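You operate a simulated robot arm through the tools that you are given. There is no shell and no other tool.

You are at the controls of a simulated robot arm. One attempt, no reset.

Task
Show the results, tick PART CLEAN and each size marked OK with the blue pen, then put the pen back.
Fine: the pen goes back in its stand.

It is judged by the outcome, as a careful person would: the job done as asked, and still so three seconds after it is handed in. It fails if anything else is knocked over, pushed out of place, dropped, spilled or broken.

Robot
A 6-joint arm with a fingered hand, fixed in place. Base frame: the origin is at the foot of the arm, x ahead of it, y to its left, z up; the work surface is at about z = 108. Readings come in cm, rad, newtons and seconds.
With the tool pointing down near the work surface it reaches from about 10 to 64 cm from the base axis. Its first joint turns from -2.897 to 2.897 rad. Payload 4 kg.
Tool frame: the origin (TCP) lies between the finger pads and is the grasp point; the fingertips stand 2.2 cm ahead of it; z points along the fingers, y is the line along which they close. The gripper opens to 11.2 cm. The gripper's body begins 6 cm behind the TCP. The gripper is a hand of 4 fingers: y runs from the thumb to the fingers, the wrist lies at [0, 0, -21.8] in the tool frame.
Orientation is told as [roll, pitch, yaw] about the base's x, y, z axes, in that order, counted from this pose: with the fingers straight down and closing along the base's y, the tool's x points along the base's -x, its y along +y and its z along -z.

Tools
- The arm moves only by the tool nudge_tool. Its argument "series" is text: rows parted by semicolons, each of 6 numbers parted by spaces: the shift along the base's x, y, z in cm, then the turn, a rotation vector about the base's x, y, z in rad. In form: tx ty tz wx wy wz; .... A call has 1 to 20 rows; each row shifts and turns the commanded pose from where the row before left it. Rows are played at 5 a second. More than 5 cm and 0.15 rad between two rows, and nothing of the call is played. A pose out of reach is approached as far as the arm can. The call stops where the force on the tool passes 40 N (or 10 N more than at its start, if that is more) or the arm is blocked; 0.2 s more then pass. In this call time passes only in rows, and 0.2 s behind the last. It gives the time, the measured TCP pose, the force on the tool (base axes), the opening and the grip force at its end, in the units of the frame above (readings bear some noise), with the torque about the TCP (base axes, N m) and any sound that the robot's microphone picked up, and new pictures: "show" is both (left out), scene, wrist or none.
- Cameras (640 x 400 px; columns grow to the right, rows downward): "scene" is fixed at [40.05, 49.79, 186.85]; the picture's right is [-1.00, -0.08, 0.00], its down [-0.06, 0.77, -0.63] and it looks along [0.05, -0.63, -0.77] (base axes); focal length 341 px, centre (320, 200). "wrist" rides on the gripper at [6.9, 0.4, -8.3] in the tool frame; the picture's right is [-0.06, 1.00, 0.00], its down [-0.77, -0.05, -0.64] and it looks along [-0.64, -0.04, 0.77] (tool axes); focal length 243 px, centre (320, 200). There is no depth. A picture from a camera that has moved, and an enlarged one, comes with that camera's place and axes in the base frame and with its lens.
- move_fingers(finger1, finger2, finger3, thumb_bend): sets how far each is bent, from 0 (flat) to 1 (curled in); at 0.3 the hand is open as for a grip, at 0.7 the pads meet at the TCP. One left out holds its place. A second passes; each finger stops where it meets its share of the squeeze, and holds until it gets a number again. It is the only way to open and close the hand. It gives what a move gives, with no picture; readings hold the bend of each and the force on the fingers (four entries, about 0 where the hand has none), thumb and palm.
- enlarge(camera, box): a new picture of the part [left, top, right, bottom] of that camera's present view, enlarged. It takes no simulated time.
- finish_job(): hands the job in; it is judged then, once.

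Nothing tells you positions but the pictures and the camera data. Unless the task says otherwise, let go and move clear before handing in.

The tools are called as a command line: name --argument value ..., lists and objects as JSON in quotes. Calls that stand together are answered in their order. nudge_tool: Moves the arm, as the interface text tells. Its arguments: {"type":"object","properties":{"series":{"type":"string"},"show":{"type":"string","enum":["both","scene","wrist","none"]}},"required":["series"]} The other tools are called the same way: move_fingers (finger1, finger2, finger3, thumb_bend) moves the fingers one by one; enlarge (camera, box) takes an enlarged picture of a part of a camera's view; finish_job () hands the job in.

At the start:

```text
clock: 0.0
tool_pos: [32.35, -4.57, 139.67]
orientation: [0.001, 0.001, 0.0]
contact_force: [0.5, -0.1, -0.4]
ft_torque: [-0.02, 0.04, -0.03]
width: 11.2
finger_force: 0.0
shape: jaw
bend: [0.3, 0.3, 0.3, 0.3]
finger forces: [0.1, 0.0, 0.1, 0.0, 0.0, 0.1]
```

scene: 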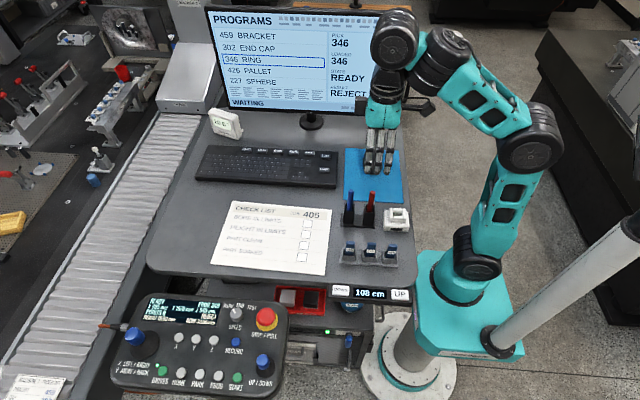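
wrist: 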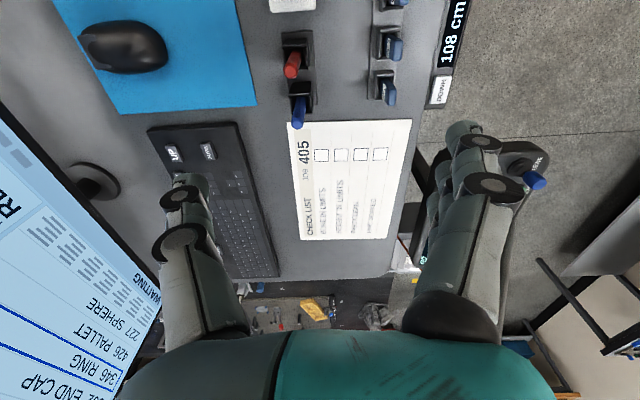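

I see a desk with a monitor (PROGRAMS list), a keyboard, a check list sheet, pens in a stand, and a control console. I'll enlarge the parts to read them before moving.

enlarge --camera "scene" --box '[200, 190, 420, 310]'

enlarge --camera "scene" --box '[190, 0, 400, 130]'

enlarge --camera "scene" --box '[180, 130, 350, 200]'

enlarge --camera "scene" --box '[100, 280, 300, 400]'

enlarge --camera "wrist" --box '[230, 0, 430, 250]'

enlarge --camera "wrist" --box '[140, 110, 280, 290]'

```text
2.91 times, centred on (310, 250) of scene
camera zoom: at [40.05, 49.79, 186.85], right [-1.0, -0.08, 0.0], down [-0.06, 0.77, -0.63], along [0.05, -0.63, -0.77], focal length 991 px, centre (349, 54)
```

zoom: 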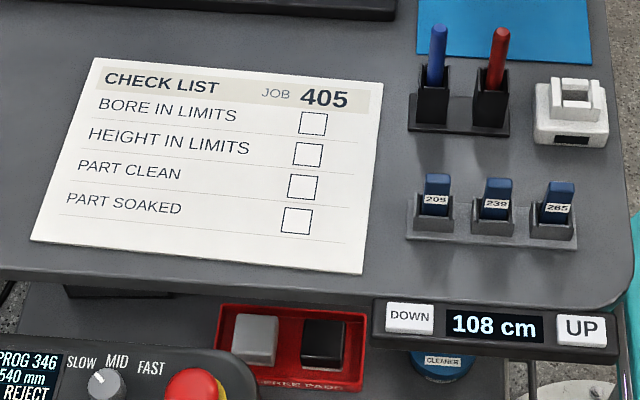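

```text
3.05 times, centred on (295, 65) of scene
camera zoom: at [40.05, 49.79, 186.85], right [-1.0, -0.08, 0.0], down [-0.06, 0.77, -0.63], along [0.05, -0.63, -0.77], focal length 1038 px, centre (396, 611)
```

zoom: 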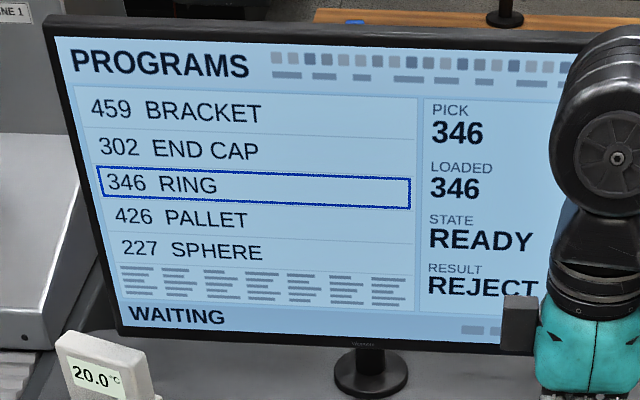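

```text
3.76 times, centred on (265, 165) of scene
camera zoom: at [40.05, 49.79, 186.85], right [-1.0, -0.08, 0.0], down [-0.06, 0.77, -0.63], along [0.05, -0.63, -0.77], focal length 1283 px, centre (527, 332)
```

zoom: 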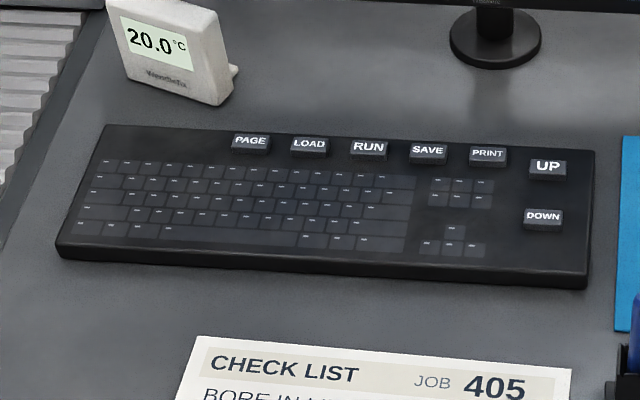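

```text
3.20 times, centred on (200, 340) of scene
camera zoom: at [40.05, 49.79, 186.85], right [-1.0, -0.08, 0.0], down [-0.06, 0.77, -0.63], along [0.05, -0.63, -0.77], focal length 1090 px, centre (704, -248)
```

zoom: 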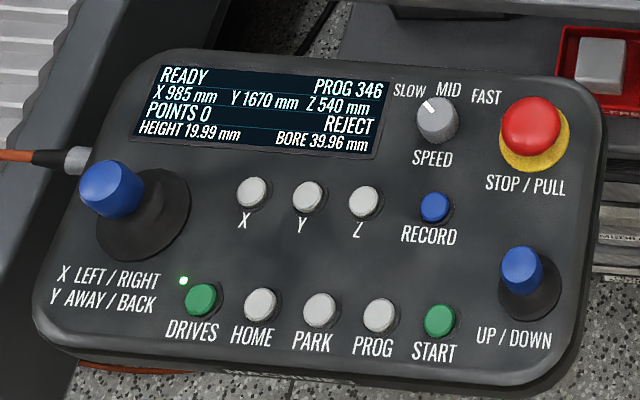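

```text
1.60 times, centred on (330, 125) of wrist
camera zoom: at [25.47, -4.11, 148.01], right [0.06, 1.0, 0.0], down [0.77, -0.05, 0.64], along [0.64, -0.04, -0.77], focal length 388 px, centre (304, 320)
```

zoom: 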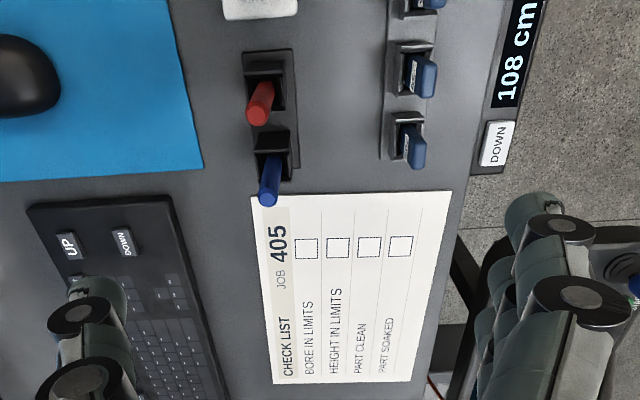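

```text
2.22 times, centred on (210, 200) of wrist
camera zoom: at [25.47, -4.11, 148.01], right [0.06, 1.0, 0.0], down [0.77, -0.05, 0.64], along [0.64, -0.04, -0.77], focal length 539 px, centre (564, 200)
```

zoom: 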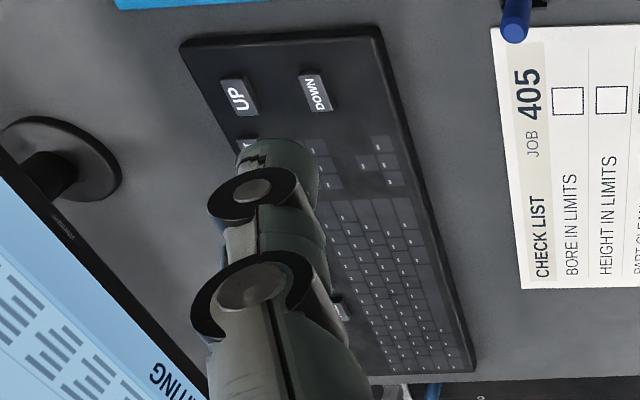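

The monitor shows PROGRAMS, and the keyboard has a PAGE key (about x 71, y −33) that should bring up the results. The blue pen stands at about (36.5, −7) and the tick boxes lie near x 48. First I'll shape a one-finger poke, high above the desk, and look at it.

move_fingers --finger1 1 --finger2 0.3 --finger3 1 --thumb_bend 0.3

nudge_tool --series "0 0 0 0 0 0" --show "both"

enlarge --camera "scene" --box '[330, 60, 450, 210]'

```text
clock: 1.0
tool_pos: [32.37, -4.63, 139.55]
orientation: [0.0, 0.0, -0.001]
contact_force: [-0.7, 0.9, -0.3]
ft_torque: [-0.04, 0.01, 0.01]
width: 4.86
finger_force: 0.1
shape: fingers
bend: [1.0, 0.3, 1.0, 0.3]
finger forces: [0.1, 0.0, 0.0, 0.0, 0.0, 0.0]
```

```text
clock: 1.4
tool_pos: [32.32, -4.62, 139.48]
orientation: [0.001, 0.001, -0.001]
contact_force: [0.2, -0.1, -0.6]
ft_torque: [-0.02, 0.0, 0.04]
width: 4.87
finger_force: 0.1
shape: fingers
bend: [1.0, 0.3, 1.0, 0.3]
finger forces: [0.0, 0.1, 0.0, 0.1, 0.1, 0.0]
camera wrist: at [25.47, -4.11, 148.01], right [0.06, 1.0, 0.0], down [0.77, -0.05, 0.64], along [0.64, -0.04, -0.77], focal length 243 px, centre (320, 200)
```

scene: 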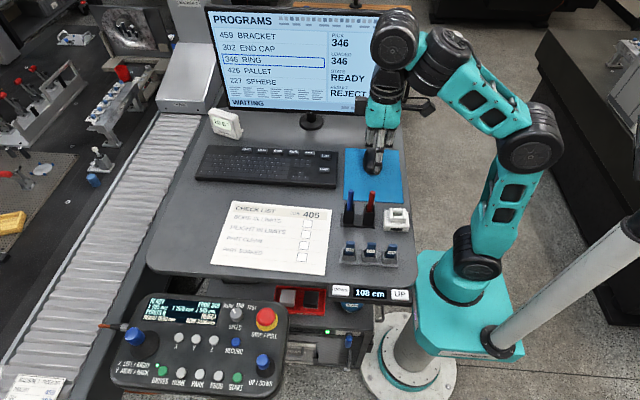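
wrist: 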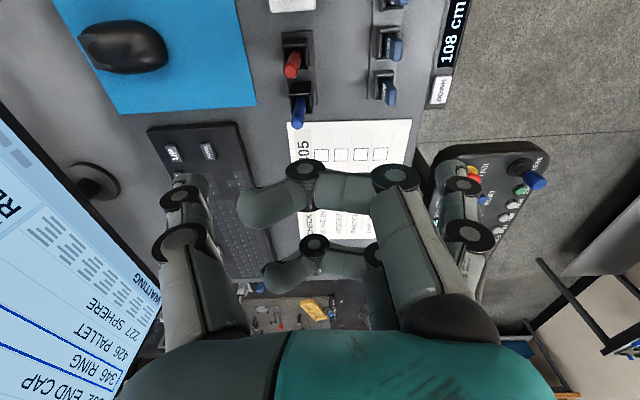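

```text
2.67 times, centred on (390, 135) of scene
camera zoom: at [40.05, 49.79, 186.85], right [-1.0, -0.08, 0.0], down [-0.06, 0.77, -0.63], along [0.05, -0.63, -0.77], focal length 909 px, centre (133, 373)
```

zoom: 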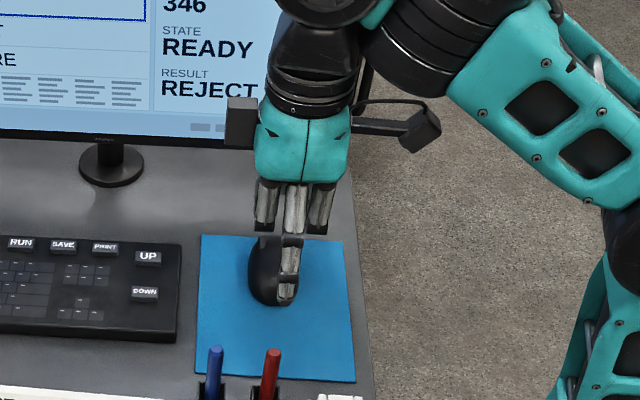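

The hand has three fingers side by side, spaced about 2 cm, plus the thumb. PAGE is far out, so I'll need a tilted hand with one low finger as the poker. I'll check which finger number is which.

move_fingers --finger1 0.3 --finger2 1 --finger3 1 --thumb_bend 0.8

nudge_tool --series "0 0 0 0 0 0" --show "both"

enlarge --camera "scene" --box '[330, 60, 450, 210]'

```text
clock: 2.4
tool_pos: [32.41, -4.57, 139.64]
orientation: [0.0, 0.001, 0.001]
contact_force: [-0.1, -0.7, 0.2]
ft_torque: [-0.03, 0.0, -0.02]
width: 5.4
finger_force: 0.1
shape: fingers
bend: [0.3, 0.75, 1.0, 0.74]
finger forces: [0.0, 0.0, 0.1, 0.1, 0.0, 0.0]
```

```text
clock: 2.8
tool_pos: [32.3, -4.65, 139.5]
orientation: [0.0, 0.002, -0.001]
contact_force: [0.1, -0.4, -0.6]
ft_torque: [-0.01, -0.02, 0.03]
width: 5.43
finger_force: 0.0
shape: fingers
bend: [0.3, 0.75, 1.0, 0.74]
finger forces: [0.0, 0.0, 0.1, 0.1, 0.0, 0.1]
camera wrist: at [25.47, -4.11, 148.01], right [0.06, 1.0, 0.0], down [0.77, -0.05, 0.64], along [0.64, -0.04, -0.77], focal length 243 px, centre (320, 200)
```

scene: 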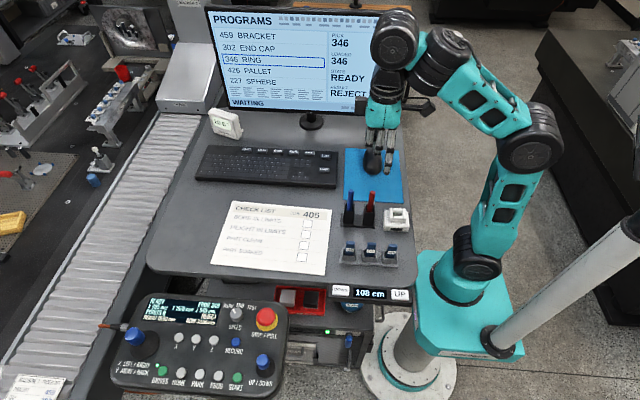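
wrist: 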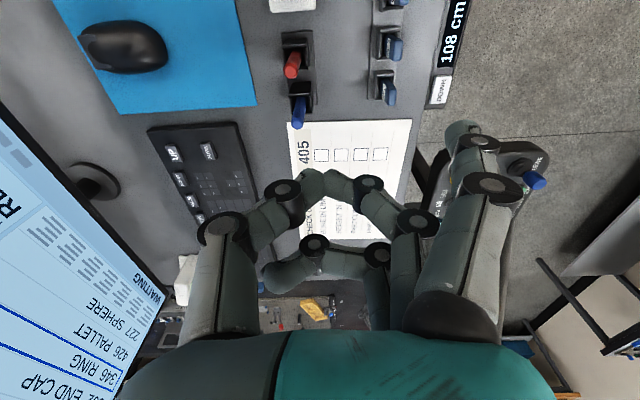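

```text
2.67 times, centred on (390, 135) of scene
camera zoom: at [40.05, 49.79, 186.85], right [-1.0, -0.08, 0.0], down [-0.06, 0.77, -0.63], along [0.05, -0.63, -0.77], focal length 909 px, centre (133, 373)
```

zoom: 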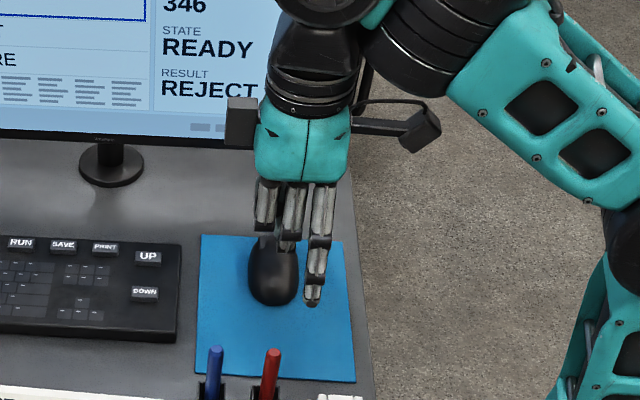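

Finger1 is on the camera side, so finger3 is on the opposite side. I'll curl the thumb, finger1 and finger2 and leave finger3 as the poker.

move_fingers --finger1 0.3 --finger2 0.3 --finger3 0.3 --thumb_bend 1

move_fingers --finger1 1 --finger2 1

nudge_tool --series "0 0 0 0 0 0.1; 0 0 0 0 0 0.15; 0 0 0 0 0 0.15; 0 0 0 0 0 0.15; 0 0 0 0 0 0.15; 0 0 0 0 0 0.15; 0 0 0 0 0 0.15; 0 0 0 0 0 0.15; 0 0 0 0 0 0.15; 0 0 0 0 0 0.15" --show "both"

```text
clock: 3.8
tool_pos: [32.41, -4.64, 139.54]
orientation: [0.001, 0.0, -0.001]
contact_force: [0.1, 0.0, 0.4]
ft_torque: [-0.01, 0.01, 0.03]
width: 4.11
finger_force: 0.0
shape: fingers
bend: [0.3, 0.3, 0.3, 1.0]
finger forces: [0.1, 0.1, 0.0, 0.0, 0.0, 0.1]
```

```text
clock: 4.8
tool_pos: [32.37, -4.57, 139.52]
orientation: [-0.001, 0.0, 0.001]
contact_force: [-0.1, -0.1, 0.3]
ft_torque: [0.01, -0.02, 0.02]
width: 2.9
finger_force: 0.0
shape: fingers
bend: [1.0, 0.94, 0.3, 1.0]
finger forces: [0.0, 0.1, 0.1, 0.0, 0.0, 0.1]
```

```text
clock: 7.0
tool_pos: [32.61, -2.35, 139.0]
orientation: [-0.001, 0.027, 1.44]
contact_force: [1.0, -0.4, 0.1]
ft_torque: [0.01, 0.03, 0.01]
width: 2.92
finger_force: 0.1
shape: fingers
bend: [1.0, 0.94, 0.3, 1.0]
finger forces: [0.0, 0.1, 0.0, 0.0, 0.0, 0.0]
out of reach, approached as far as the arm can: row 10
camera wrist: at [31.27, -8.86, 147.61], right [-0.98, 0.19, 0.0], down [0.15, 0.77, 0.62], along [0.12, 0.61, -0.79], focal length 243 px, centre (320, 200)
```

scene: 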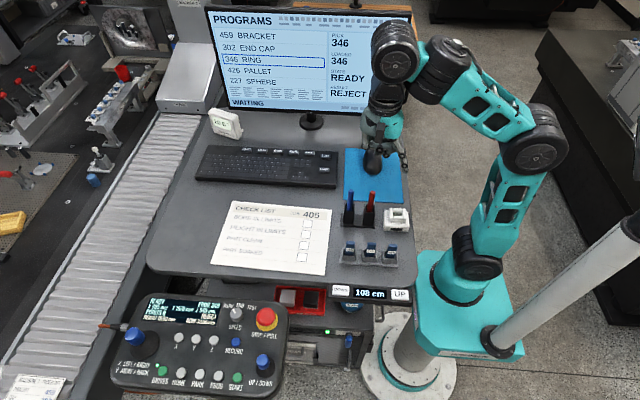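
wrist: 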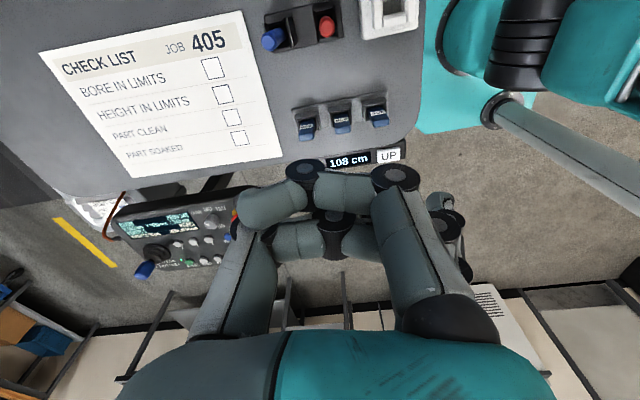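

That direction hit a wrist limit at +1.44 rad, so I'll turn the other way toward about −3.5 rad, staying high.

nudge_tool --series "0 0 0 0 0 -0.15; 0 0 0 0 0 -0.15; 0 0 0 0 0 -0.15; 0 0 0 0 0 -0.15; 0 0 0 0 0 -0.15; 0 0 0 0 0 -0.15; 0 0 0 0 0 -0.15; 0 0 0 0 0 -0.15; 0 0 0 0 0 -0.15; 0 0 0 0 0 -0.15; 0 0 0 0 0 -0.15; 0 0 0 0 0 -0.15; 0 0 0 0 0 -0.15; 0 0 0 0 0 -0.15; 0 0 0 0 0 -0.15; 0 0 0 0 0 -0.15; 0 0 0 0 0 -0.15; 0 0 0 0 0 -0.15; 0 0 0 0 0 -0.15; 0 0 0 0 0 -0.15" --show "none"

nudge_tool --series "1 0 0 0 0 -0.15; 1 0 0 0 0 -0.15; 1 0 0 0 0 -0.15; 1 0 0 0 0 -0.15; 1 0 0 0 0 -0.15; 1 -1 0 0 0 -0.15; 1 -1 0 0 0 -0.15; 1 -1 0 0 0 -0.15; 1 -1 0 0 0 -0.15; 1 -1 0 0 0 -0.15; 1 -1 0 0 0 -0.15; 1 -1 0 0 0 -0.15; 1 -1 0 0 0 -0.15" --show "both"

```text
clock: 11.2
tool_pos: [32.55, -2.47, 138.9]
orientation: [0.003, 0.001, -1.552]
contact_force: [0.0, -0.9, 0.7]
ft_torque: [0.01, -0.03, 0.0]
width: 2.94
finger_force: 0.1
shape: fingers
bend: [1.0, 0.94, 0.3, 1.0]
finger forces: [0.0, 0.0, 0.0, 0.0, 0.1, 0.1]
```

```text
clock: 14.0
tool_pos: [44.43, -10.24, 136.51]
orientation: [-0.001, 0.003, 2.782]
contact_force: [-0.7, 0.5, 0.0]
ft_torque: [-0.03, 0.0, 0.0]
width: 2.94
finger_force: 0.0
shape: fingers
bend: [1.0, 0.94, 0.3, 1.0]
finger forces: [0.0, 0.1, 0.0, 0.1, 0.0, 0.0]
out of reach, approached as far as the arm can: row 8, 9, 10, 11, 12, 13
camera wrist: at [50.84, -12.92, 144.95], right [-0.41, -0.91, 0.0], down [-0.7, 0.32, 0.64], along [-0.58, 0.26, -0.77], focal length 243 px, centre (320, 200)
```

scene: 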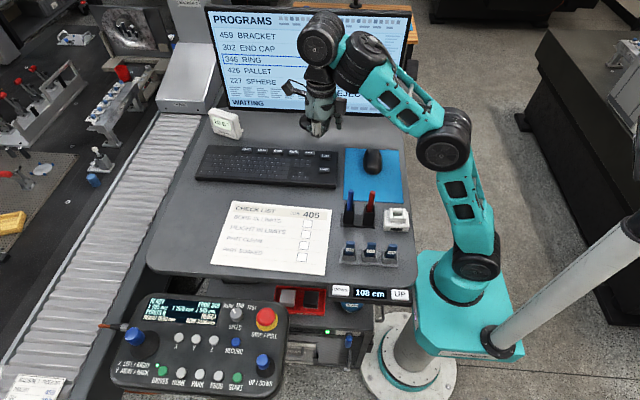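
wrist: 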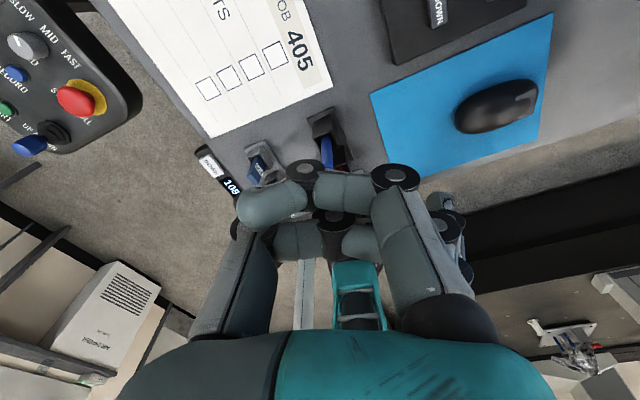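

The turn worked (yaw now about −3.5 rad, camera on the outer/upper side). Next I'll tilt the hand outward by about 46° and move toward PAGE, staying well above the keyboard and clear of the monitor.

nudge_tool --series "2.4 -1.5 -1.4 -0.0469 -0.1245 0; 2.4 -1.5 -1.4 -0.0469 -0.1245 0; 2.4 -1.5 -1.4 -0.0469 -0.1245 0; 2.4 -1.5 -1.4 -0.0469 -0.1245 0; 2.4 -1.5 -1.4 -0.0469 -0.1245 0; 2.4 -1.5 -1.4 -0.0469 -0.1245 0; 2.4 -1.5 -1.4 0 0 0; 2.4 -1.5 -1.4 0 0 0; 2.4 -1.5 -1.4 0 0 0; 2.4 -1.5 -1.4 0 0 0" --show "both"

```text
clock: 16.2
tool_pos: [68.33, -23.5, 131.14]
orientation: [-0.018, 0.707, 2.776]
contact_force: [0.2, -0.5, 0.1]
ft_torque: [0.05, -0.01, 0.03]
width: 2.94
finger_force: 0.0
shape: fingers
bend: [1.0, 0.94, 0.3, 1.0]
finger forces: [0.1, 0.0, 0.1, 0.1, 0.1, 0.0]
out of reach, approached as far as the arm can: row 4, 5, 6, 7, 8, 9, 10
camera wrist: at [68.07, -24.0, 142.05], right [-0.39, -0.92, -0.05], down [-0.92, 0.39, -0.01], along [0.03, 0.05, -1.0], focal length 243 px, centre (320, 200)
```

scene: 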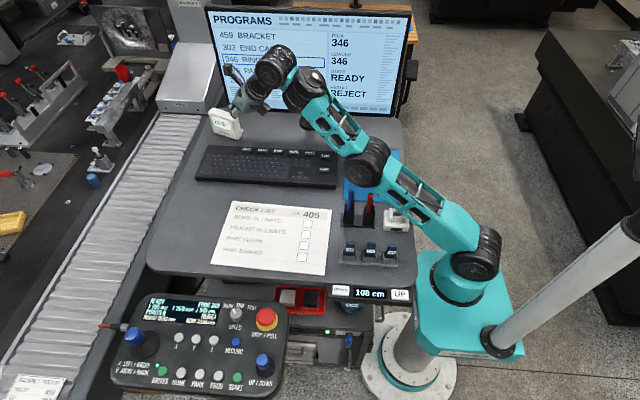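
wrist: 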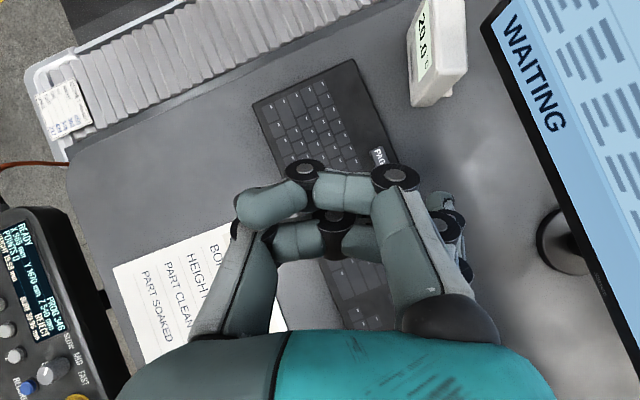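

The tilt is 0.7 rad and the hand is near (68, −23.5, 131). The wrist view shows PAGE near pixel (377,157) and the monitor corner well to the right. I'll lower gently and see how far reach allows.

nudge_tool --series "0.3 -0.3 -2 0 0 0; 0.3 -0.3 -2 0 0 0; 0.3 -0.3 -2 0 0 0; 0 0 -1 0 0 0" --show "both"

enlarge --camera "wrist" --box '[280, 80, 500, 300]'

```text
clock: 17.2
tool_pos: [71.05, -24.48, 126.57]
orientation: [0.0, 0.714, 2.774]
contact_force: [-0.4, -0.2, -0.1]
ft_torque: [0.0, -0.01, 0.02]
width: 2.95
finger_force: 0.1
shape: fingers
bend: [1.0, 0.94, 0.3, 1.0]
finger forces: [0.0, 0.0, 0.0, 0.1, 0.0, 0.0]
out of reach, approached as far as the arm can: row 2, 3, 4
camera wrist: at [70.67, -24.82, 137.43], right [-0.4, -0.91, -0.04], down [-0.91, 0.41, -0.01], along [0.03, 0.03, -1.0], focal length 243 px, centre (320, 200)
```

scene: 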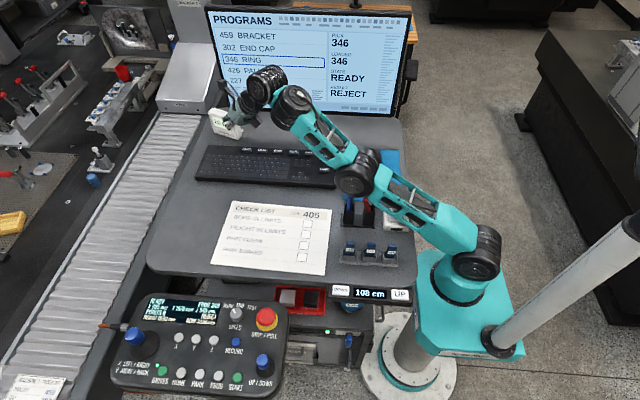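
wrist: 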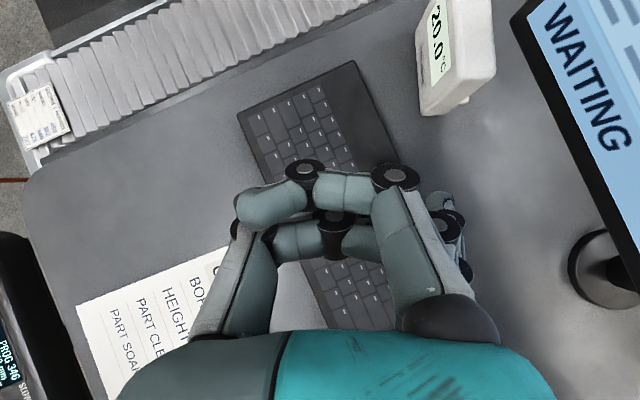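

```text
1.82 times, centred on (390, 190) of wrist
camera zoom: at [70.67, -24.82, 137.43], right [-0.4, -0.91, -0.04], down [-0.91, 0.41, -0.01], along [0.03, 0.03, -1.0], focal length 441 px, centre (193, 218)
```

zoom: 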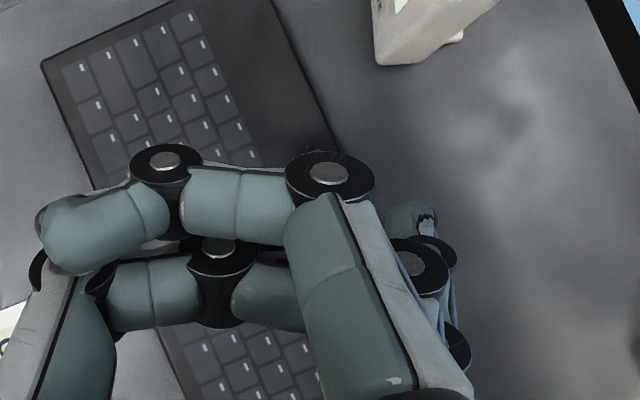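

The arm is nearly straight and the elbow has sunk near the pen stand. I need to look closely before going further.

enlarge --camera "scene" --box '[300, 120, 440, 250]'

enlarge --camera "scene" --box '[200, 60, 360, 180]'

```text
3.08 times, centred on (370, 185) of scene
camera zoom: at [40.05, 49.79, 186.85], right [-1.0, -0.08, 0.0], down [-0.06, 0.77, -0.63], along [0.05, -0.63, -0.77], focal length 1048 px, centre (166, 246)
```

zoom: 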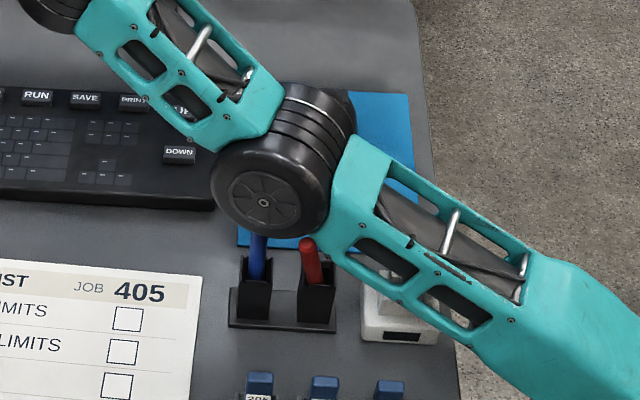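

```text
3.33 times, centred on (280, 120) of scene
camera zoom: at [40.05, 49.79, 186.85], right [-1.0, -0.08, 0.0], down [-0.06, 0.77, -0.63], along [0.05, -0.63, -0.77], focal length 1136 px, centre (453, 467)
```

zoom: 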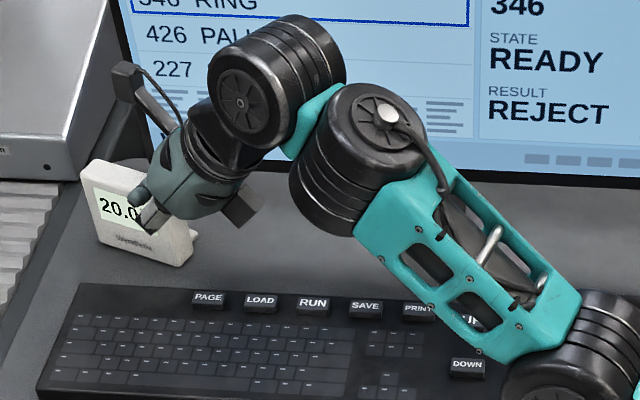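

The elbow sits right over the pens at full stretch, and the red pen may have been brushed. I'll back off up and inward so the elbow rises, then check the pens.

nudge_tool --series "-0.8 0.3 1.5 0 0 0; -1.6 0.6 2 0 0 0; -1.6 0.6 2 0 0 0; -1.6 0.6 2 0 0 0; -1.6 0.6 2 0 0 0; -1.6 0.6 2 0 0 0" --show "both"

enlarge --camera "scene" --box '[310, 150, 440, 270]'

```text
clock: 18.6
tool_pos: [62.68, -21.04, 137.11]
orientation: [-0.001, 0.702, 2.777]
contact_force: [-0.8, -1.0, -1.0]
ft_torque: [-0.01, 0.02, -0.03]
width: 2.92
finger_force: 0.1
shape: fingers
bend: [1.0, 0.94, 0.3, 1.0]
finger forces: [0.1, 0.0, 0.1, 0.1, 0.0, 0.1]
camera wrist: at [62.43, -21.33, 148.1], right [-0.4, -0.91, -0.04], down [-0.92, 0.4, 0.0], along [0.02, 0.04, -1.0], focal length 243 px, centre (320, 200)
```

scene: 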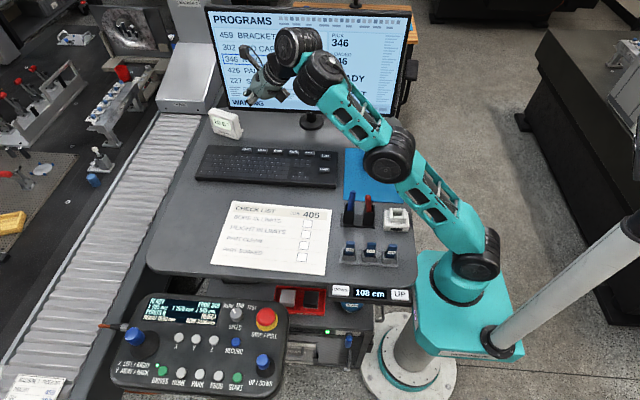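
wrist: 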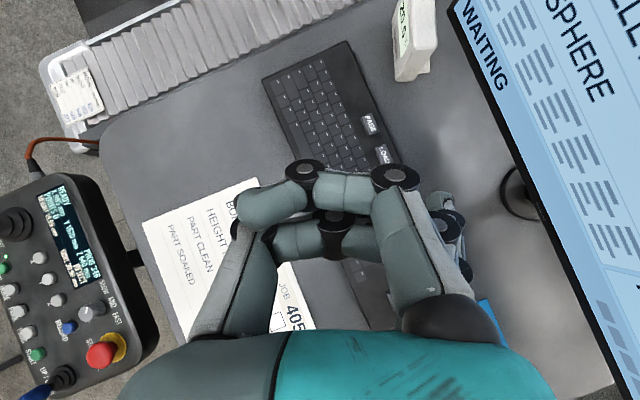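

```text
3.33 times, centred on (375, 210) of scene
camera zoom: at [40.05, 49.79, 186.85], right [-1.0, -0.08, 0.0], down [-0.06, 0.77, -0.63], along [0.05, -0.63, -0.77], focal length 1136 px, centre (137, 167)
```

zoom: 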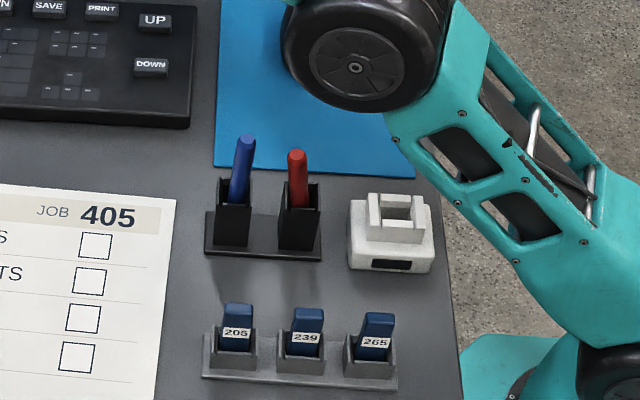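

Both pens are still in their stand; the red one is just leaning differently. I'll retract so the elbow is clearly bent upward, point the tool along +x (keeps the arm away from the pens) and tilt it more.

nudge_tool --series "-1.3 0 0.5 0 0 0.122; -1.3 0 0.5 0 0 0.122; -1.3 0 0 0 0 0.121; -1.3 -0.5 0 0 -0.15 0; -1.3 -0.5 0 0 -0.15 0" --show "both"

```text
clock: 19.8
tool_pos: [54.47, -19.98, 139.35]
orientation: [-0.002, 0.826, 3.14]
contact_force: [0.3, 0.3, 0.1]
ft_torque: [0.01, 0.01, -0.01]
width: 2.94
finger_force: 0.0
shape: fingers
bend: [1.0, 0.94, 0.3, 1.0]
finger forces: [0.0, 0.0, 0.1, 0.1, 0.1, 0.0]
out of reach, approached as far as the arm can: row 2, 3, 4, 5
camera wrist: at [53.23, -20.4, 150.3], right [-0.04, -1.0, -0.05], down [-0.99, 0.05, -0.13], along [0.13, 0.04, -0.99], focal length 243 px, centre (320, 200)
```

scene: 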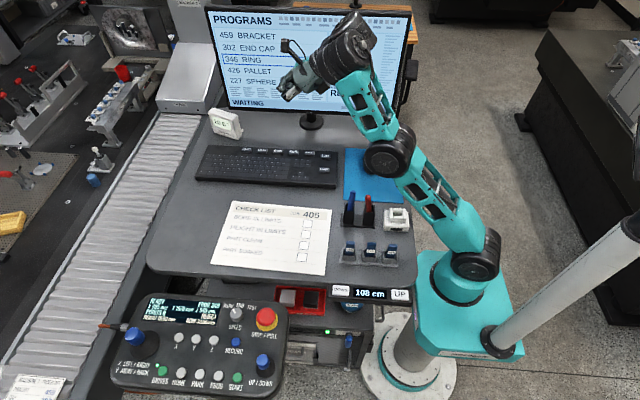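
wrist: 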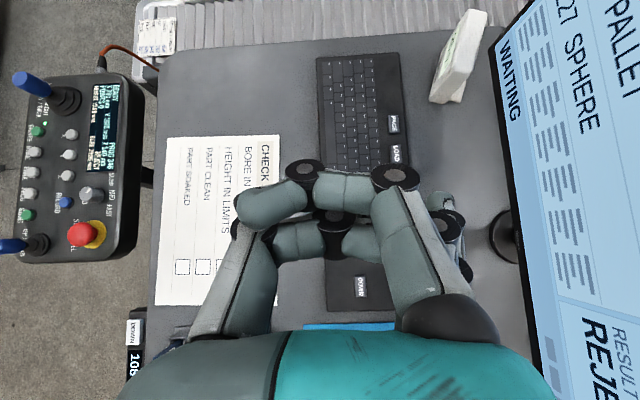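

The scene view shows the arm has come through straight and is bent elbow-down, which restricts it and endangers the pens. I'll stretch it outward up high, then sweep straight down so that the elbow folds upward again.

nudge_tool --series "1.2 -0.6 1.5 0 0 0; 1.2 -0.6 1.5 0 0 0; 1.2 -0.6 1.5 0 0 0; 1.2 -0.6 1.5 0 0 0" --show "scene"

```text
clock: 20.8
tool_pos: [53.84, -19.34, 141.74]
orientation: [0.0, 0.824, 3.143]
contact_force: [0.4, -0.5, 0.3]
ft_torque: [-0.04, 0.0, 0.0]
width: 2.92
finger_force: 0.2
shape: fingers
bend: [1.0, 0.94, 0.3, 1.0]
finger forces: [0.1, 0.0, 0.0, 0.0, 0.1, 0.0]
out of reach, approached as far as the arm can: row 1, 2, 3, 4
```

scene: 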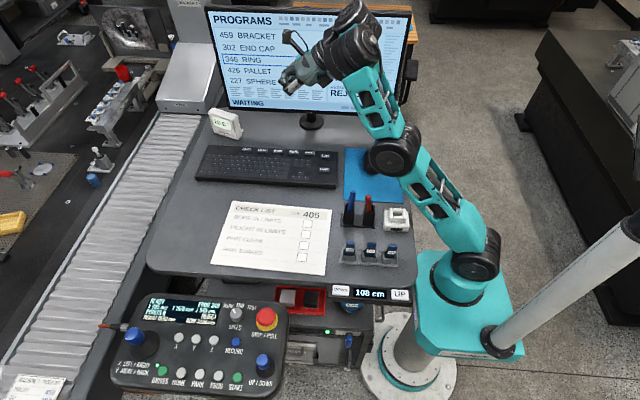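

It only rose along its limit. Now I'll try the downward/inward sweep in small steps and watch which way the elbow goes.

nudge_tool --series "-0.8 0.3 -1 0 0 0; -0.8 0.3 -1 0 0 0; -0.8 0.3 -1 0 0 0; -0.8 0.3 -1 0 0 0" --show "scene"

enlarge --camera "scene" --box '[260, 0, 520, 290]'

```text
clock: 21.8
tool_pos: [53.33, -19.21, 140.94]
orientation: [-0.001, 0.825, 3.139]
contact_force: [-1.0, 0.8, 0.6]
ft_torque: [-0.03, -0.01, 0.03]
width: 2.93
finger_force: 0.1
shape: fingers
bend: [1.0, 0.94, 0.3, 1.0]
finger forces: [0.0, 0.1, 0.0, 0.0, 0.0, 0.0]
out of reach, approached as far as the arm can: row 1, 2, 3, 4
```

scene: 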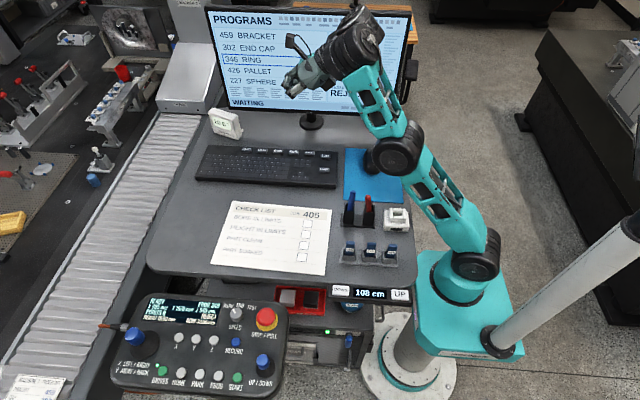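

```text
1.38 times, centred on (390, 145) of scene
camera zoom: at [40.05, 49.79, 186.85], right [-1.0, -0.08, 0.0], down [-0.06, 0.77, -0.63], along [0.05, -0.63, -0.77], focal length 470 px, centre (223, 276)
```

zoom: 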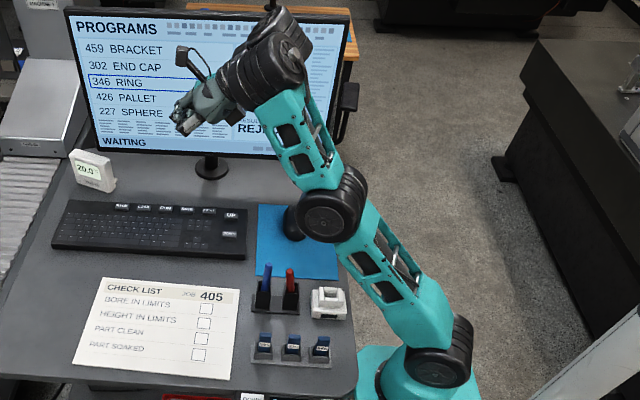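

Still blocked in that posture. I'll untilt the hand while drawing inward, to return to a normal elbow-up posture.

nudge_tool --series "-1 0.3 0 0 0.15 0; -1 0.3 0 0 0.15 0; -1 0.3 0 0 0.15 0; -1 0.3 0 0 0.15 0; -1 0.3 0 0 0.15 0; -1 0.3 0 0 0.075 0" --show "scene"

```text
clock: 23.2
tool_pos: [44.72, -16.89, 135.29]
orientation: [0.0, 0.003, 3.141]
contact_force: [-0.2, 0.4, -0.5]
ft_torque: [0.02, -0.01, 0.0]
width: 2.9
finger_force: 0.2
shape: fingers
bend: [1.0, 0.94, 0.3, 1.0]
finger forces: [0.0, 0.0, 0.0, 0.0, 0.0, 0.1]
out of reach, approached as far as the arm can: row 3, 4, 5, 6
```

scene: 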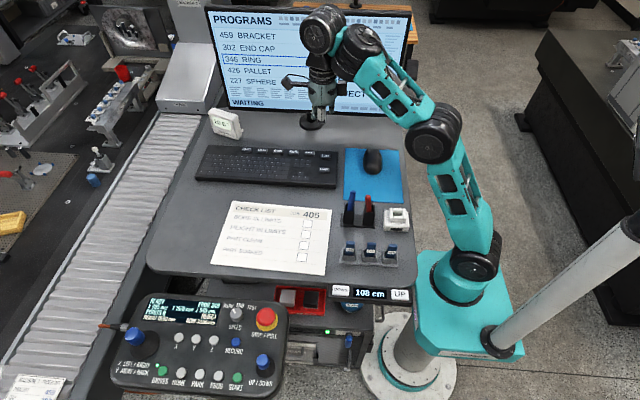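

The elbow is up again, with the hand pointing down. I'll inspect the arm geometry and the pens before planning the next approach.

enlarge --camera "scene" --box '[270, 0, 530, 300]'

enlarge --camera "scene" --box '[310, 170, 430, 270]'

```text
1.33 times, centred on (400, 150) of scene
camera zoom: at [40.05, 49.79, 186.85], right [-1.0, -0.08, 0.0], down [-0.06, 0.77, -0.63], along [0.05, -0.63, -0.77], focal length 454 px, centre (213, 267)
```

zoom: 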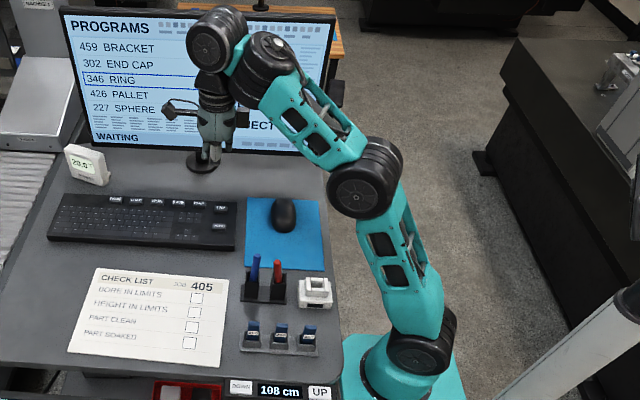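

```text
4.00 times, centred on (370, 220) of scene
camera zoom: at [40.05, 49.79, 186.85], right [-1.0, -0.08, 0.0], down [-0.06, 0.77, -0.63], along [0.05, -0.63, -0.77], focal length 1363 px, centre (120, 120)
```

zoom: 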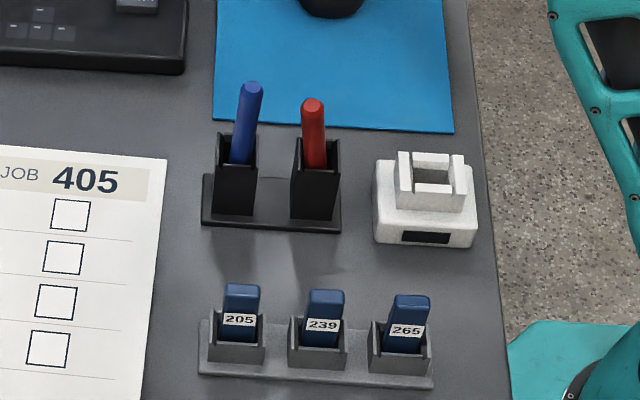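

Both pens remain in the stand. The elbow is now properly up, so I'll retract and lower a bit (tool still down), straighten the heading, and set finger3 more central.

nudge_tool --series "-2.3 -0.1 -0.8 0 0 -0.06; -2.3 -0.1 -0.8 0 0 -0.06; -2.3 -0.1 -0.8 0 0 -0.06; -2.3 -0.1 -0.8 0 0 -0.06; -2.3 -0.1 -0.8 0 0 -0.06" --show "none"

move_fingers --finger3 0.6

nudge_tool --series "0 0 0 0 0 0" --show "both"

```text
clock: 24.4
tool_pos: [33.16, -17.39, 131.33]
orientation: [-0.001, 0.0, 2.839]
contact_force: [-0.4, 0.4, -0.3]
ft_torque: [0.03, 0.03, 0.02]
width: 2.92
finger_force: 0.0
shape: fingers
bend: [1.0, 0.94, 0.3, 1.0]
finger forces: [0.0, 0.1, 0.0, 0.1, 0.0, 0.0]
```

```text
clock: 25.4
tool_pos: [33.17, -17.41, 131.32]
orientation: [-0.002, 0.001, 2.841]
contact_force: [-0.9, 0.8, 0.5]
ft_torque: [-0.02, -0.02, -0.04]
width: 2.95
finger_force: 0.1
shape: fingers
bend: [1.0, 0.94, 0.6, 1.0]
finger forces: [0.0, 0.0, 0.0, 0.1, 0.1, 0.0]
```

```text
clock: 25.8
tool_pos: [33.22, -17.43, 131.29]
orientation: [-0.003, -0.001, 2.841]
contact_force: [0.9, -0.1, 0.3]
ft_torque: [-0.04, 0.02, 0.01]
width: 2.95
finger_force: 0.1
shape: fingers
bend: [1.0, 0.94, 0.6, 1.0]
finger forces: [0.0, 0.1, 0.1, 0.1, 0.0, 0.0]
camera wrist: at [39.71, -19.75, 139.74], right [-0.36, -0.93, 0.0], down [-0.72, 0.27, 0.64], along [-0.6, 0.23, -0.77], focal length 243 px, centre (320, 200)
```

scene: 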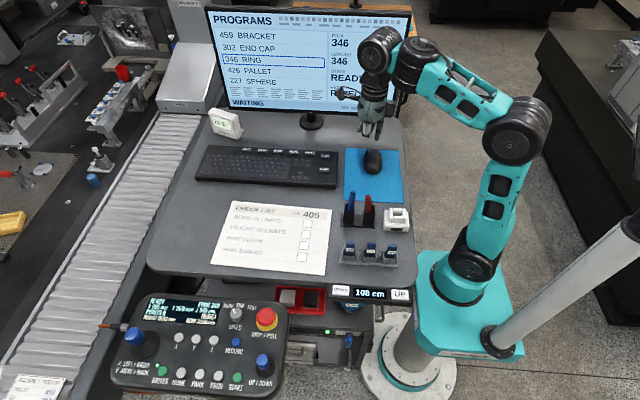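
wrist: 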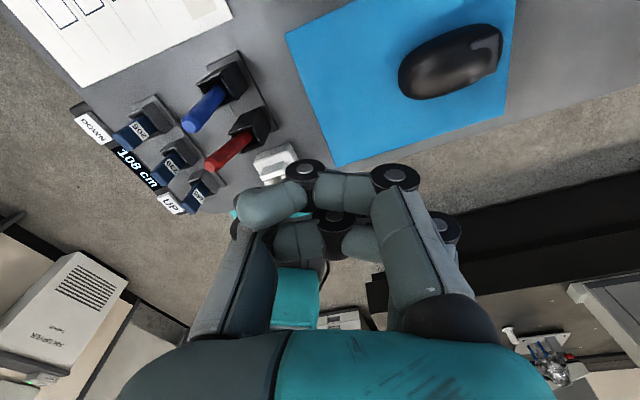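

The elbow is nicely up. Now I'll tilt the hand outward in steps at this safe height.

nudge_tool --series "2.2 -0.7 0 -0.0443 -0.1433 0; 2.2 -0.7 0 -0.0443 -0.1433 0; 2.2 -0.7 0 -0.0443 -0.1433 0; 2.2 -0.7 0 -0.0443 -0.1433 0; 2.2 -0.7 0 -0.0443 -0.1433 0; 2.2 -0.7 0 -0.0443 -0.1433 0" --show "both"

```text
clock: 27.2
tool_pos: [51.36, -24.68, 143.25]
orientation: [0.001, 0.894, 2.841]
contact_force: [-0.1, 0.7, 0.1]
ft_torque: [0.0, -0.01, 0.0]
width: 2.93
finger_force: 0.0
shape: fingers
bend: [1.0, 0.94, 0.6, 1.0]
finger forces: [0.0, 0.0, 0.0, 0.0, 0.1, 0.0]
out of reach, approached as far as the arm can: row 1, 2, 3, 4, 5, 6
camera wrist: at [49.23, -24.35, 153.96], right [-0.33, -0.94, -0.05], down [-0.92, 0.34, -0.19], along [0.2, -0.02, -0.98], focal length 243 px, centre (320, 200)
```

scene: 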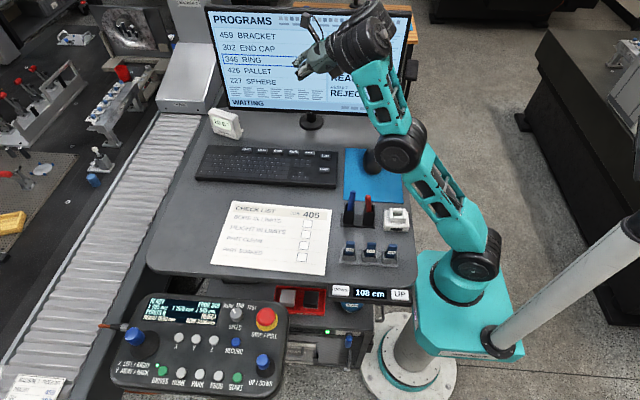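
wrist: 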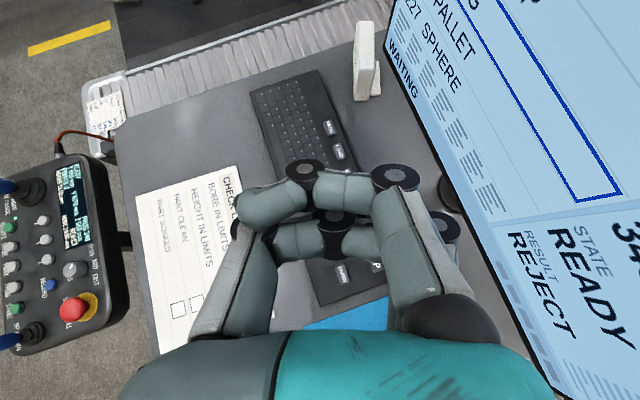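

The tilt is limited because the tool can't lean outward past the forearm's normal in this wrist posture. I'll undo it, then try the other wrist posture: lean the hand inward, then swing its heading around to outward.

nudge_tool --series "-3 1.2 -2 0.0443 0.1433 0; -3 1.2 -2 0.0443 0.1433 0; -3 1.2 -2 0.0443 0.1433 0; -3 1.2 -2 0.0443 0.1433 0; -3 1.2 -2 0.0443 0.1433 0; -3 1.2 -2 0.0437 0.1416 0" --show "none"

nudge_tool --series "0 0 0 0 0 0.15; 0 0 0 0 0 0.15; 0 0 0 0 0 0.15; 0 0 0 0 0 0.15; 0 0 0 0 0 0.15; 0 0 0 0 0 0.15; 0 0 0 0 0 0.15; 0 0 0 0 0 0.15; 0 0 0 0 0 0.15; 0 0 0 0 0 0.15; 0 0 0 0 0 0.15; 0 0 0 0 0 0.15; 0 0 0 0 0 0.15; 0 0 0 0 0 0.15; 0 0 0 0 0 0.15; 0 0 0 0 0 0.15; 0 0 0 0 0 0.15; 0 0 0 0 0 0.15; 0 0 0 0 0 0.15; 0 0 0 0 0 0.15" --show "both"

```text
clock: 28.6
tool_pos: [33.75, -17.81, 131.84]
orientation: [0.0, -0.002, 2.837]
contact_force: [0.1, -0.3, 0.0]
ft_torque: [-0.01, 0.02, -0.01]
width: 2.92
finger_force: 0.1
shape: fingers
bend: [1.0, 0.94, 0.6, 1.0]
finger forces: [0.1, 0.1, 0.0, 0.1, 0.0, 0.0]
out of reach, approached as far as the arm can: row 1
```

```text
clock: 32.8
tool_pos: [33.78, -17.68, 131.96]
orientation: [-0.002, 0.003, -0.443]
contact_force: [-0.6, -1.1, 0.6]
ft_torque: [-0.01, 0.03, 0.01]
width: 2.94
finger_force: 0.0
shape: fingers
bend: [1.0, 0.94, 0.6, 1.0]
finger forces: [0.0, 0.0, 0.0, 0.0, 0.0, 0.0]
camera wrist: at [27.74, -14.25, 140.37], right [0.48, 0.87, 0.0], down [0.67, -0.37, 0.64], along [0.56, -0.31, -0.77], focal length 243 px, centre (320, 200)
```

scene: 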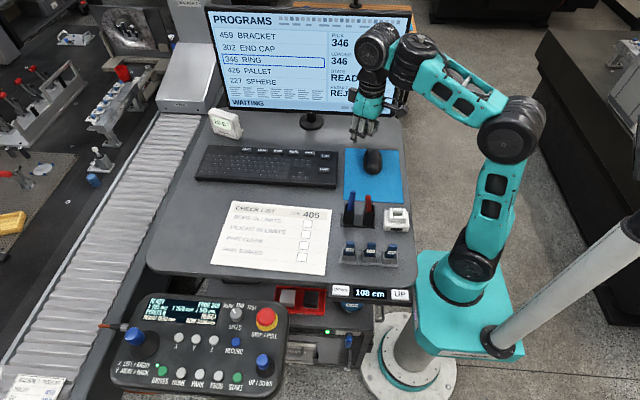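
wrist: 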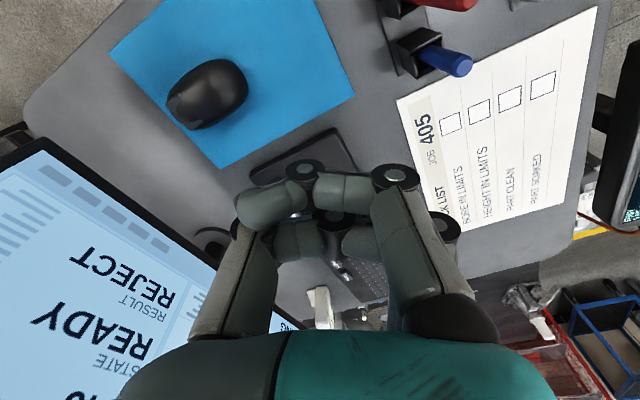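

The heading is back to the original side. Now I'll lean the hand inward about 0.6 rad, with the wrist roughly fixed.

nudge_tool --series "-2.93 1.42 -0.75 0.065 0.135 0; -2.86 1.38 -0.3 0.065 0.135 0; -2.74 1.32 0.2 0.065 0.135 0; -2.55 1.23 0.6 0.065 0.135 0" --show "scene"

```text
clock: 33.8
tool_pos: [22.13, -12.04, 126.94]
orientation: [0.003, 0.601, -0.443]
contact_force: [0.4, 0.8, -0.7]
ft_torque: [0.03, 0.01, -0.01]
width: 2.93
finger_force: 0.0
shape: fingers
bend: [1.0, 0.94, 0.6, 1.0]
finger forces: [0.1, 0.0, 0.0, 0.0, 0.1, 0.0]
out of reach, approached as far as the arm can: row 3, 4
```

scene: 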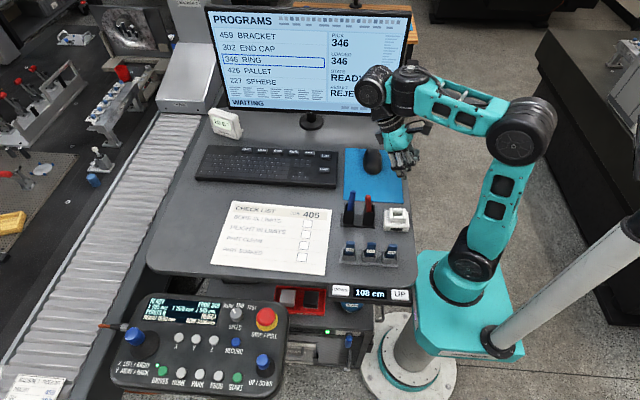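

Again limited, on the other side. I'll look closely at the wrist structure to understand the joints.

enlarge --camera "scene" --box '[345, 50, 465, 180]'

enlarge --camera "scene" --box '[420, 80, 570, 330]'

```text
3.08 times, centred on (405, 115) of scene
camera zoom: at [40.05, 49.79, 186.85], right [-1.0, -0.08, 0.0], down [-0.06, 0.77, -0.63], along [0.05, -0.63, -0.77], focal length 1048 px, centre (58, 462)
```

zoom: 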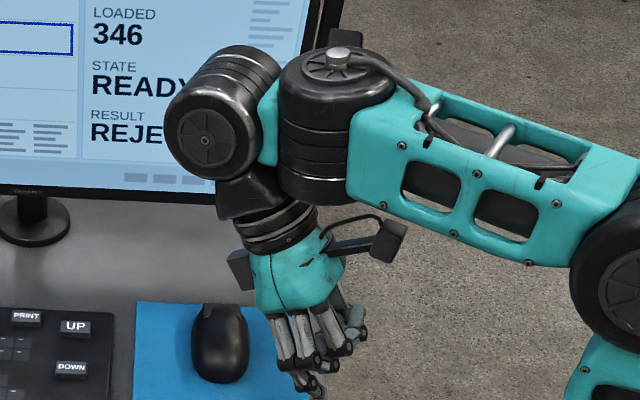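

```text
1.60 times, centred on (495, 205) of scene
camera zoom: at [40.05, 49.79, 186.85], right [-1.0, -0.08, 0.0], down [-0.06, 0.77, -0.63], along [0.05, -0.63, -0.77], focal length 545 px, centre (40, 192)
```

zoom: 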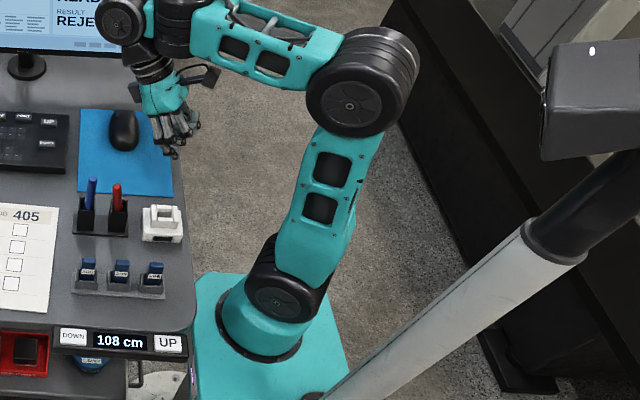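

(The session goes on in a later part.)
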